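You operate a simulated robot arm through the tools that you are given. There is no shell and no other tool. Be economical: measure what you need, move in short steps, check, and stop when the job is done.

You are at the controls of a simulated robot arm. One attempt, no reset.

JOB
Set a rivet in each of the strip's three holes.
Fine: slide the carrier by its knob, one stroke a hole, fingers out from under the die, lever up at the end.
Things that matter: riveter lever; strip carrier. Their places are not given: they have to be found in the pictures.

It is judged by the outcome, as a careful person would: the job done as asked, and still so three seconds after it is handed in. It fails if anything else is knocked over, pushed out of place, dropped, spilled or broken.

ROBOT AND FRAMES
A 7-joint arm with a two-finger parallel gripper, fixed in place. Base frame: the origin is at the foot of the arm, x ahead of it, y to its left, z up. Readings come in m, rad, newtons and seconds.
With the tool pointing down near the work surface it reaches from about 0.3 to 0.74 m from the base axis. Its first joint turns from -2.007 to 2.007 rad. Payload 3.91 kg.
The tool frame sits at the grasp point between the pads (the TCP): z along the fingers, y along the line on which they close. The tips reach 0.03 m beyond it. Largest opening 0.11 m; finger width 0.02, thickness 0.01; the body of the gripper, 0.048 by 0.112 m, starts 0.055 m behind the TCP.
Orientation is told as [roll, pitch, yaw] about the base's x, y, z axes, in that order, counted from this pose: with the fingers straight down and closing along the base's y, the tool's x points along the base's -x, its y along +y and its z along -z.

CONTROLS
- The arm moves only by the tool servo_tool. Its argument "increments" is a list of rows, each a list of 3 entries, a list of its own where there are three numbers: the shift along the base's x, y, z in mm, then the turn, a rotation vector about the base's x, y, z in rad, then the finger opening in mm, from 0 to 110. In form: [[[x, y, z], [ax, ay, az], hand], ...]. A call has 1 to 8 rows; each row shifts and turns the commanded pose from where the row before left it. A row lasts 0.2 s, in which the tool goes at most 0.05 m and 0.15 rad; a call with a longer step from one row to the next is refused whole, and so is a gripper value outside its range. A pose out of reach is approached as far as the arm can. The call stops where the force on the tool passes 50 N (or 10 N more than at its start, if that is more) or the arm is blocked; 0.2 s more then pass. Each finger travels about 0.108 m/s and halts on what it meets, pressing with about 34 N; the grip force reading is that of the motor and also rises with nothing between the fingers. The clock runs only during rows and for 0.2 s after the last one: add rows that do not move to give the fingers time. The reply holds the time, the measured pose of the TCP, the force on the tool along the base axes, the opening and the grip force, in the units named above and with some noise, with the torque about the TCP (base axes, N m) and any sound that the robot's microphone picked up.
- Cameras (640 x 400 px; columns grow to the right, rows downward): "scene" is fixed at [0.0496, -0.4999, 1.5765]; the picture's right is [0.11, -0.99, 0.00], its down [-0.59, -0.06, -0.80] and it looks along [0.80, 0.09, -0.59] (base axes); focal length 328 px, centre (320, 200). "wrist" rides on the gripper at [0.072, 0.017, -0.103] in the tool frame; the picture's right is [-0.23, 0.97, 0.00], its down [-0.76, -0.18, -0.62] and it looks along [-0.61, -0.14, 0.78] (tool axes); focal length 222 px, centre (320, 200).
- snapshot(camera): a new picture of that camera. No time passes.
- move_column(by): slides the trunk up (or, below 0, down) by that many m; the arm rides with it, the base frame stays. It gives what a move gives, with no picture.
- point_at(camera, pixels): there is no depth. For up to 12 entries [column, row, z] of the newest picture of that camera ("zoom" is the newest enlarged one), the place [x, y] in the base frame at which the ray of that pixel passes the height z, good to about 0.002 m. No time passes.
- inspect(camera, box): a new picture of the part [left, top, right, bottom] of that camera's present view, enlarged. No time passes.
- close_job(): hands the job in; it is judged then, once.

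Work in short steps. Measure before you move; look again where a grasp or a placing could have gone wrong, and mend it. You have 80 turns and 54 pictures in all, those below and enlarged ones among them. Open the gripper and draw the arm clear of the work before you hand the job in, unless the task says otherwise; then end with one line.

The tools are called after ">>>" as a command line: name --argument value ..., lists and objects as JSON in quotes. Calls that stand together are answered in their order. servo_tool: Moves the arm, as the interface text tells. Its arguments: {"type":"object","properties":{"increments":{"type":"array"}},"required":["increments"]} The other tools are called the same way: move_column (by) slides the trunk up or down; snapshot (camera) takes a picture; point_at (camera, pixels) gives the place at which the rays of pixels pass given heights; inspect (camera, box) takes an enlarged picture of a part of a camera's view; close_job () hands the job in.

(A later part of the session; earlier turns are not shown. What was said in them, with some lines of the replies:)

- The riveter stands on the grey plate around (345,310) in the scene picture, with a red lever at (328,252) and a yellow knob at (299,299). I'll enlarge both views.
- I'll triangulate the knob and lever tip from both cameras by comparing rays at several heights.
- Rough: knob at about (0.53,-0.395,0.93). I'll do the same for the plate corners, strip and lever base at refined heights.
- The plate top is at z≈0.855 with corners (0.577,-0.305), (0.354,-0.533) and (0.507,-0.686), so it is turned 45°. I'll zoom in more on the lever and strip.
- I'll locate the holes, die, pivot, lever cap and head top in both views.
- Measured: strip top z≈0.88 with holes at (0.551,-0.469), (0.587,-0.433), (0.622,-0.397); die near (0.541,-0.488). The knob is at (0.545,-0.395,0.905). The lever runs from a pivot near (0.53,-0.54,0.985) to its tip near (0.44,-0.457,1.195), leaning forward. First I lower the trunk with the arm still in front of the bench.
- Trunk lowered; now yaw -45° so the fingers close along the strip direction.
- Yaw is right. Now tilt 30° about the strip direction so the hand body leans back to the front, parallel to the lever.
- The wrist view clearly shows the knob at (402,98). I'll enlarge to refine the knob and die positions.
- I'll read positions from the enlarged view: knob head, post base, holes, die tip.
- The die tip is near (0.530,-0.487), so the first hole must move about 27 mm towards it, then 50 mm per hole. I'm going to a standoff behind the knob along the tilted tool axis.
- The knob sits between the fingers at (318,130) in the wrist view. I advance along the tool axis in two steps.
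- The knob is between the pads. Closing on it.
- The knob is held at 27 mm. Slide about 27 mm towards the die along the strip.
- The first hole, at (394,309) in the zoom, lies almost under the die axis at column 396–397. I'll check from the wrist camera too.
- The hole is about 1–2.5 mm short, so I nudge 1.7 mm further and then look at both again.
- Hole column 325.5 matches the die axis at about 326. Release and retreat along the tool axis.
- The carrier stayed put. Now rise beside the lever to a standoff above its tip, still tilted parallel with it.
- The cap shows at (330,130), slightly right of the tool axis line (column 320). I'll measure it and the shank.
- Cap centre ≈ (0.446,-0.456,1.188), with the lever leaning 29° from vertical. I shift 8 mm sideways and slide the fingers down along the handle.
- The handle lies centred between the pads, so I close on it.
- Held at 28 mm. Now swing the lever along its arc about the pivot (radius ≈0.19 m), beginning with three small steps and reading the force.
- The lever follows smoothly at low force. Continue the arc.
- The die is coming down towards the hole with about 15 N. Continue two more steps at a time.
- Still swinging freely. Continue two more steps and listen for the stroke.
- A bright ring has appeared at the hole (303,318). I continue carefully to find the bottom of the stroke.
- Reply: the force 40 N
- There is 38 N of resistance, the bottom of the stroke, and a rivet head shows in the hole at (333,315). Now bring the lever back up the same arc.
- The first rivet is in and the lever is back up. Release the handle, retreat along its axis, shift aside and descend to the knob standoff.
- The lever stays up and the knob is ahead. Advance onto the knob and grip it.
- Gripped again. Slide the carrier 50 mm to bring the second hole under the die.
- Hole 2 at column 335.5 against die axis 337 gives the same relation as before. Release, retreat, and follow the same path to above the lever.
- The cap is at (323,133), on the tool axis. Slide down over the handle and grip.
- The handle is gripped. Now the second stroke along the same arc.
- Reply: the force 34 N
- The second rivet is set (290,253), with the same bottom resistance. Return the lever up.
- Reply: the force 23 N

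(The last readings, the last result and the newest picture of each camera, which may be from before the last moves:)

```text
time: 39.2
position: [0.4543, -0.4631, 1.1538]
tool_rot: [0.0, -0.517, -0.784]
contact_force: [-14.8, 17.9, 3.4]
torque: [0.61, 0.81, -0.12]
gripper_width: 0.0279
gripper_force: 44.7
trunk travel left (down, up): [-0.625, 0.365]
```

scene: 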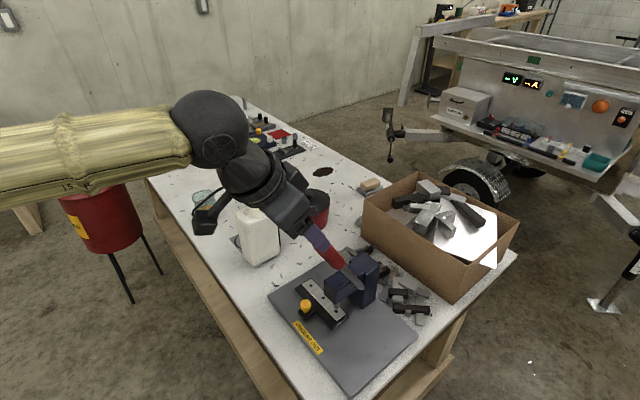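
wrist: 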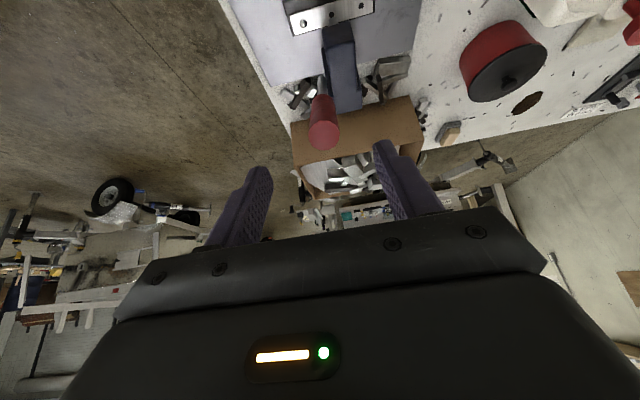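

Lever back up against its stop. Release and go to the knob's new place.

>>> servo_tool --increments '[[[0, 0, 0], [0, 0, 0], 70], [[0, 0, 0], [0, 0, 0], 70], [[-13.7, 13.7, 34.7], [0, 0, 0], 70], [[-13.7, 13.7, 34.7], [0, 0, 0], 70], [[-13.7, 13.7, 34.7], [0, 0, 0], 70], [[30.2, 30.2, 0], [0, 0, 0], 70], [[30.2, 30.2, 0], [0, 0, 0], 70], [[0, 0, 0], [0, 0, 0], 60]]'

>>> servo_tool --increments '[[[0, 0, -47], [0, 0, 0], 60], [[0, 0, -47], [0, 0, 0], 60], [[0, 0, -47], [0, 0, 0], 60], [[0, 0, -47], [0, 0, 0], 60], [[0, 0, -48], [0, 0, 0], 60], [[-17.7, -17.7, 0], [0, 0, 0], 60], [[-17.7, -17.7, 0], [0, 0, 0], 60], [[0, 0, 0], [0, 0, 0], 60]]'

>>> snapshot --camera "wrist"

>>> inspect --camera "scene" --box '[260, 220, 390, 330]'

```text
time: 41.0
position: [0.478, -0.3666, 1.2598]
tool_rot: [0.0, -0.525, -0.786]
contact_force: [0.5, 0.3, -0.6]
torque: [-0.02, -0.02, -0.02]
gripper_width: 0.0601
gripper_force: 0.1
trunk travel left (down, up): [-0.625, 0.365]
```

```text
time: 42.8
position: [0.4426, -0.4017, 1.0245]
tool_rot: [0.0, -0.525, -0.787]
contact_force: [0.6, -0.2, 0.3]
torque: [0.04, 0.01, 0.02]
gripper_width: 0.0601
gripper_force: 0.1
trunk travel left (down, up): [-0.625, 0.365]
```

```text
16 pictures are left
```

wrist: 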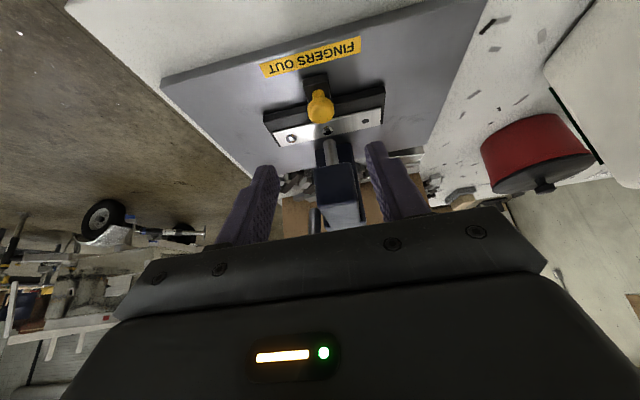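

```text
3.64 times, centred on (325, 275) of scene
```

zoom: 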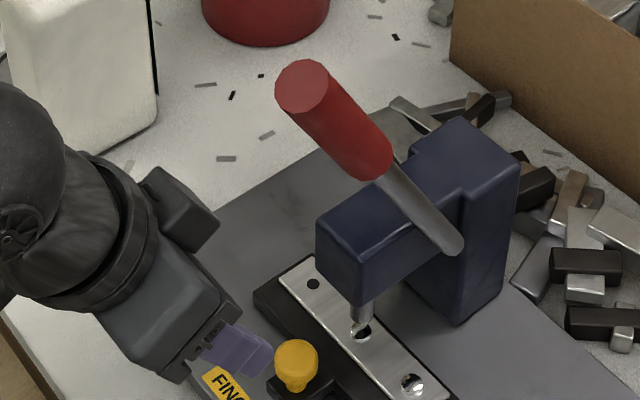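

The lever is up, and the knob at (320,106) in the wrist view is in the same relative place as before. Advance and grip.

>>> servo_tool --increments '[[[15, -15, -36], [0, 0, 0], 60], [[15, -15, -36], [0, 0, 0], 60], [[12, -12, -31], [0, 0, 0], 60], [[0, 0, 0], [0, 0, 0], 60], [[0, 0, 0], [0, 0, 0], 20], [[0, 0, 0], [0, 0, 0], 20], [[0, 0, 0], [0, 0, 0], 20]]'

```text
time: 44.4
position: [0.4841, -0.4438, 0.9202]
tool_rot: [0.001, -0.526, -0.786]
contact_force: [-0.2, 1.6, 1.0]
torque: [-0.14, -0.22, 0.03]
gripper_width: 0.027
gripper_force: 44.5
trunk travel left (down, up): [-0.625, 0.365]
```

Gripped. Slide 50 mm to the third hole.

>>> servo_tool --increments '[[[-5.9, -5.9, 0], [0, 0, 0], 20], [[-5.9, -5.9, 0], [0, 0, 0], 20], [[-5.9, -5.9, 0], [0, 0, 0], 20], [[-5.9, -5.9, 0], [0, 0, 0], 20], [[-5.9, -5.9, 0], [0, 0, 0], 20], [[-5.9, -5.9, 0], [0, 0, 0], 20], [[0, 0, 0], [0, 0, 0], 20]]'

>>> inspect --camera "scene" --box '[310, 290, 360, 325]'

```text
time: 46.0
position: [0.4499, -0.4786, 0.9206]
tool_rot: [0.0, -0.525, -0.787]
contact_force: [3.7, -3.4, -1.4]
torque: [-0.53, -0.51, -0.02]
gripper_width: 0.0272
gripper_force: 45.0
trunk travel left (down, up): [-0.625, 0.365]
```

```text
11.43 times, centred on (335, 308) of scene
```

zoom: 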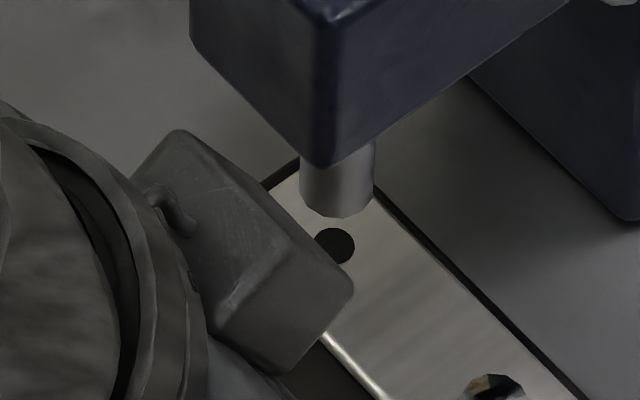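

Hole 3, at about (334,246), is within 0.5 mm of the die axis. Release, retreat, and go to the lever by the same path.

>>> servo_tool --increments '[[[0, 0, 0], [0, 0, 0], 60], [[0, 0, 0], [0, 0, 0], 60], [[-12, 12, 31], [0, 0, 0], 60], [[-15, 15, 36], [0, 0, 0], 60], [[-15, 15, 36], [0, 0, 0], 60], [[23.6, 23.6, 0], [0, 0, 0], 60], [[23.6, 23.6, 0], [0, 0, 0], 60], [[23.6, 23.6, 0], [0, 0, 0], 60]]'

>>> servo_tool --increments '[[[0, 0, 47], [0, 0, 0], 70], [[0, 0, 47], [0, 0, 0], 70], [[0, 0, 47], [0, 0, 0], 70], [[0, 0, 47], [0, 0, 0], 70], [[0, 0, 48], [0, 0, 0], 70], [[-30.2, -30.2, 0], [0, 0, 0], 70], [[-30.2, -30.2, 0], [0, 0, 0], 70]]'

>>> snapshot --camera "wrist"

>>> inspect --camera "scene" --box '[310, 280, 360, 325]'

```text
time: 47.8
position: [0.4784, -0.3676, 1.0245]
tool_rot: [0.0, -0.525, -0.786]
contact_force: [0.1, 0.0, -0.6]
torque: [-0.05, 0.01, 0.0]
gripper_width: 0.06
gripper_force: 0.0
trunk travel left (down, up): [-0.625, 0.365]
```

```text
time: 49.4
position: [0.418, -0.4261, 1.2574]
tool_rot: [0.0, -0.525, -0.785]
contact_force: [0.4, 0.0, 0.5]
torque: [0.0, 0.01, 0.0]
gripper_width: 0.0702
gripper_force: 0.0
trunk travel left (down, up): [-0.625, 0.365]
```

```text
13 pictures are left
```

wrist: 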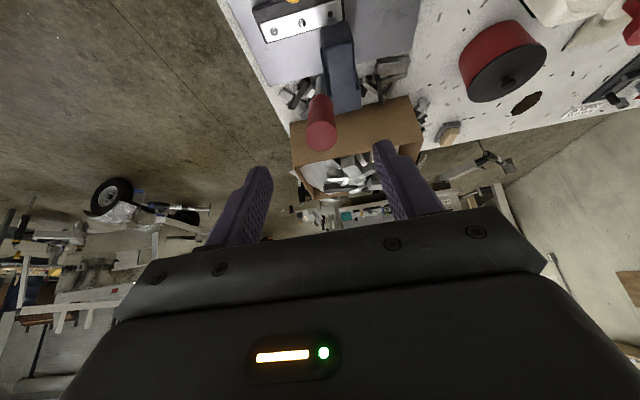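

```text
8.89 times, centred on (335, 302) of scene
```

zoom: 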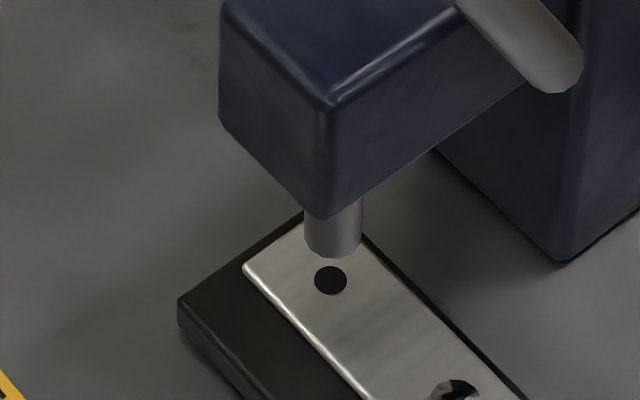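

Hole 3 at (330,280) against die axis 333 is about half a millimetre off, which is fine. Slide over the handle and grip.

>>> servo_tool --increments '[[[13.7, -13.7, -34.7], [0, 0, 0], 70], [[13.7, -13.7, -34.7], [0, 0, 0], 70], [[13.7, -13.7, -34.7], [0, 0, 0], 70], [[0, 0, 0], [0, 0, 0], 70], [[0, 0, 0], [0, 0, 0], 15], [[0, 0, 0], [0, 0, 0], 15], [[0, 0, 0], [0, 0, 0], 15]]'

```text
time: 51.0
position: [0.46, -0.4683, 1.1557]
tool_rot: [0.001, -0.525, -0.786]
contact_force: [3.5, 2.2, 0.0]
torque: [-0.13, -0.11, 0.08]
gripper_width: 0.0277
gripper_force: 44.6
trunk travel left (down, up): [-0.625, 0.365]
```

Third stroke.

>>> servo_tool --increments '[[[-9.1, 9.1, -8.0], [-0.0566, -0.0566, 0], 15], [[-8.6, 8.6, -8.9], [-0.0566, -0.0566, 0], 15], [[-8.1, 8.1, -9.9], [-0.0566, -0.0566, 0], 15], [[-7.6, 7.6, -10.8], [-0.0566, -0.0566, 0], 15], [[-6.9, 6.9, -11.6], [-0.0566, -0.0566, 0], 15], [[-6.2, 6.2, -12.4], [-0.0566, -0.0566, 0], 15], [[-5.5, 5.5, -13.1], [-0.0566, -0.0566, 0], 15], [[-4.8, 4.8, -13.6], [-0.0566, -0.0566, 0], 15]]'

>>> servo_tool --increments '[[[-4.0, 4.0, -14.1], [-0.0566, -0.0566, 0], 15], [[-3.2, 3.2, -14.5], [-0.0566, -0.0566, 0], 15], [[-1.3, 1.3, -7.4], [-0.0283, -0.0283, 0], 15], [[-1.1, 1.1, -7.5], [-0.0283, -0.0283, 0], 15], [[0, 0, 0], [0, 0, 0], 15]]'

>>> inspect --camera "scene" --box '[310, 280, 370, 330]'

```text
time: 52.8
position: [0.4021, -0.4115, 1.0664]
tool_rot: [0.001, -1.162, -0.783]
contact_force: [6.8, 0.9, -4.1]
torque: [0.68, 1.15, -0.99]
gripper_width: 0.0277
gripper_force: 45.0
trunk travel left (down, up): [-0.625, 0.365]
```

```text
time: 54.0
position: [0.3914, -0.401, 1.0286]
tool_rot: [-0.008, -1.419, -0.777]
contact_force: [10.7, -13.0, 36.7]
torque: [0.06, -0.11, 0.44]
gripper_width: 0.0272
gripper_force: 45.2
trunk travel left (down, up): [-0.625, 0.365]
```

```text
8.00 times, centred on (340, 305) of scene
```

zoom: 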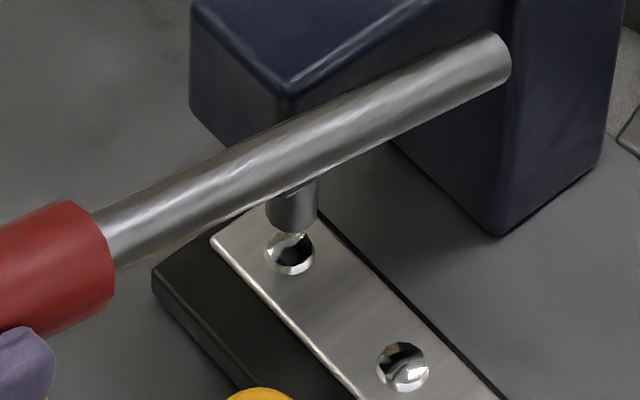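

The third rivet is set (290,253). Bring the lever up.

>>> servo_tool --increments '[[[1.1, -1.1, 7.5], [0.0283, 0.0283, 0], 15], [[1.3, -1.3, 7.4], [0.0283, 0.0283, 0], 15], [[3.2, -3.2, 14.5], [0.0566, 0.0566, 0], 15], [[4.0, -4.0, 14.1], [0.0566, 0.0566, 0], 15], [[4.8, -4.8, 13.6], [0.0566, 0.0566, 0], 15], [[5.5, -5.5, 13.1], [0.0566, 0.0566, 0], 15], [[6.2, -6.2, 12.4], [0.0566, 0.0566, 0], 15], [[6.9, -6.9, 11.6], [0.0566, 0.0566, 0], 15]]'

>>> servo_tool --increments '[[[7.6, -7.6, 10.8], [0.0566, 0.0566, 0], 15], [[8.1, -8.1, 9.9], [0.0566, 0.0566, 0], 15], [[8.6, -8.6, 8.9], [0.0566, 0.0566, 0], 15], [[9.1, -9.1, 8.0], [0.0566, 0.0566, 0], 15], [[0, 0, 0], [0, 0, 0], 15]]'

>>> servo_tool --increments '[[[0, 0, 0], [0, 0, 0], 70], [[0, 0, 0], [0, 0, 0], 70], [[-13.7, 13.7, 34.7], [0, 0, 0], 70], [[-13.7, 13.7, 34.7], [0, 0, 0], 70], [[-13.7, 13.7, 34.7], [0, 0, 0], 70], [[-20, 20, 30], [0, 0, 0], 70], [[-20, 20, 30], [0, 0, 0], 70], [[0, 0, 0], [0, 0, 0], 70]]'

>>> inspect --camera "scene" --box '[250, 220, 400, 340]'

>>> snapshot --camera "scene"

```text
time: 55.8
position: [0.4256, -0.4339, 1.1195]
tool_rot: [-0.001, -0.848, -0.788]
contact_force: [7.9, -5.6, 5.1]
torque: [-1.01, -1.09, 0.07]
gripper_width: 0.0277
gripper_force: 44.8
trunk travel left (down, up): [-0.625, 0.365]
```

```text
time: 57.0
position: [0.4557, -0.4649, 1.155]
tool_rot: [0.0, -0.521, -0.786]
contact_force: [-9.7, 8.5, 0.2]
torque: [-0.56, -0.65, -0.06]
gripper_width: 0.0278
gripper_force: 45.3
trunk travel left (down, up): [-0.625, 0.365]
```

```text
time: 58.8
position: [0.3781, -0.3866, 1.3179]
tool_rot: [0.0, -0.522, -0.786]
contact_force: [-0.7, 0.0, -0.1]
torque: [0.02, -0.03, 0.04]
gripper_width: 0.0697
gripper_force: 0.1
trunk travel left (down, up): [-0.625, 0.365]
```

```text
3.33 times, centred on (325, 280) of scene
```

zoom: 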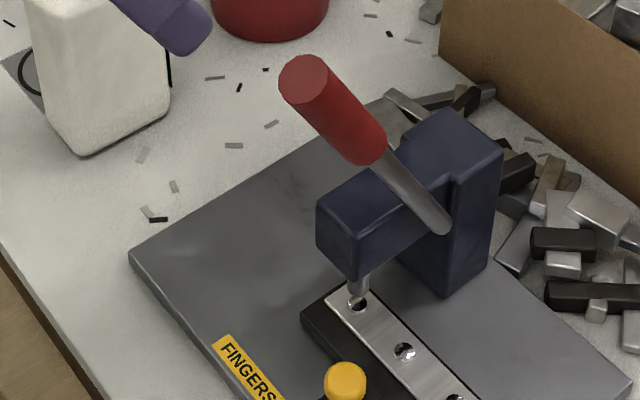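

```text
9 pictures are left
```

scene: 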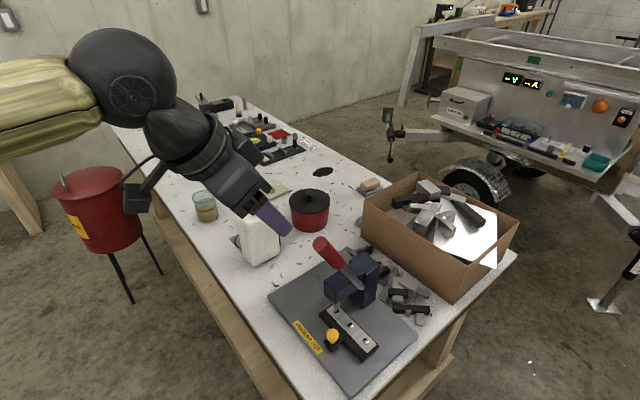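

The lever is up and the arm clear. One close look to confirm all three rivets.

>>> inspect --camera "scene" --box '[315, 295, 385, 360]'

```text
6.15 times, centred on (350, 328) of scene
```

zoom: 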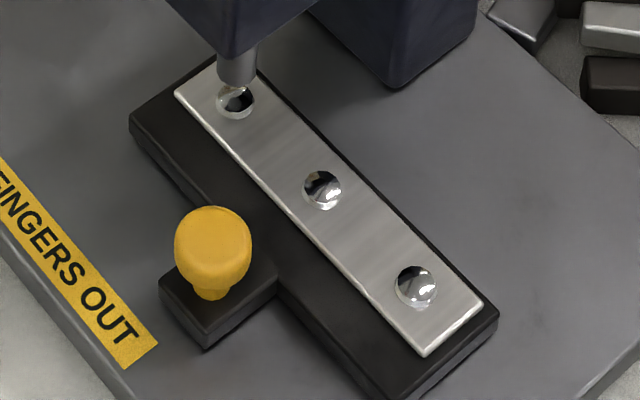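

All three rivets are set at (236,100), (322,190) and (416,286), the lever is up and nothing was disturbed. Handing in.

>>> close_job

```text
The job is handed in.
```

All three holes have a rivet, set with one stroke each; the lever is back up, the gripper is open and clear of the work, and the job is handed in.
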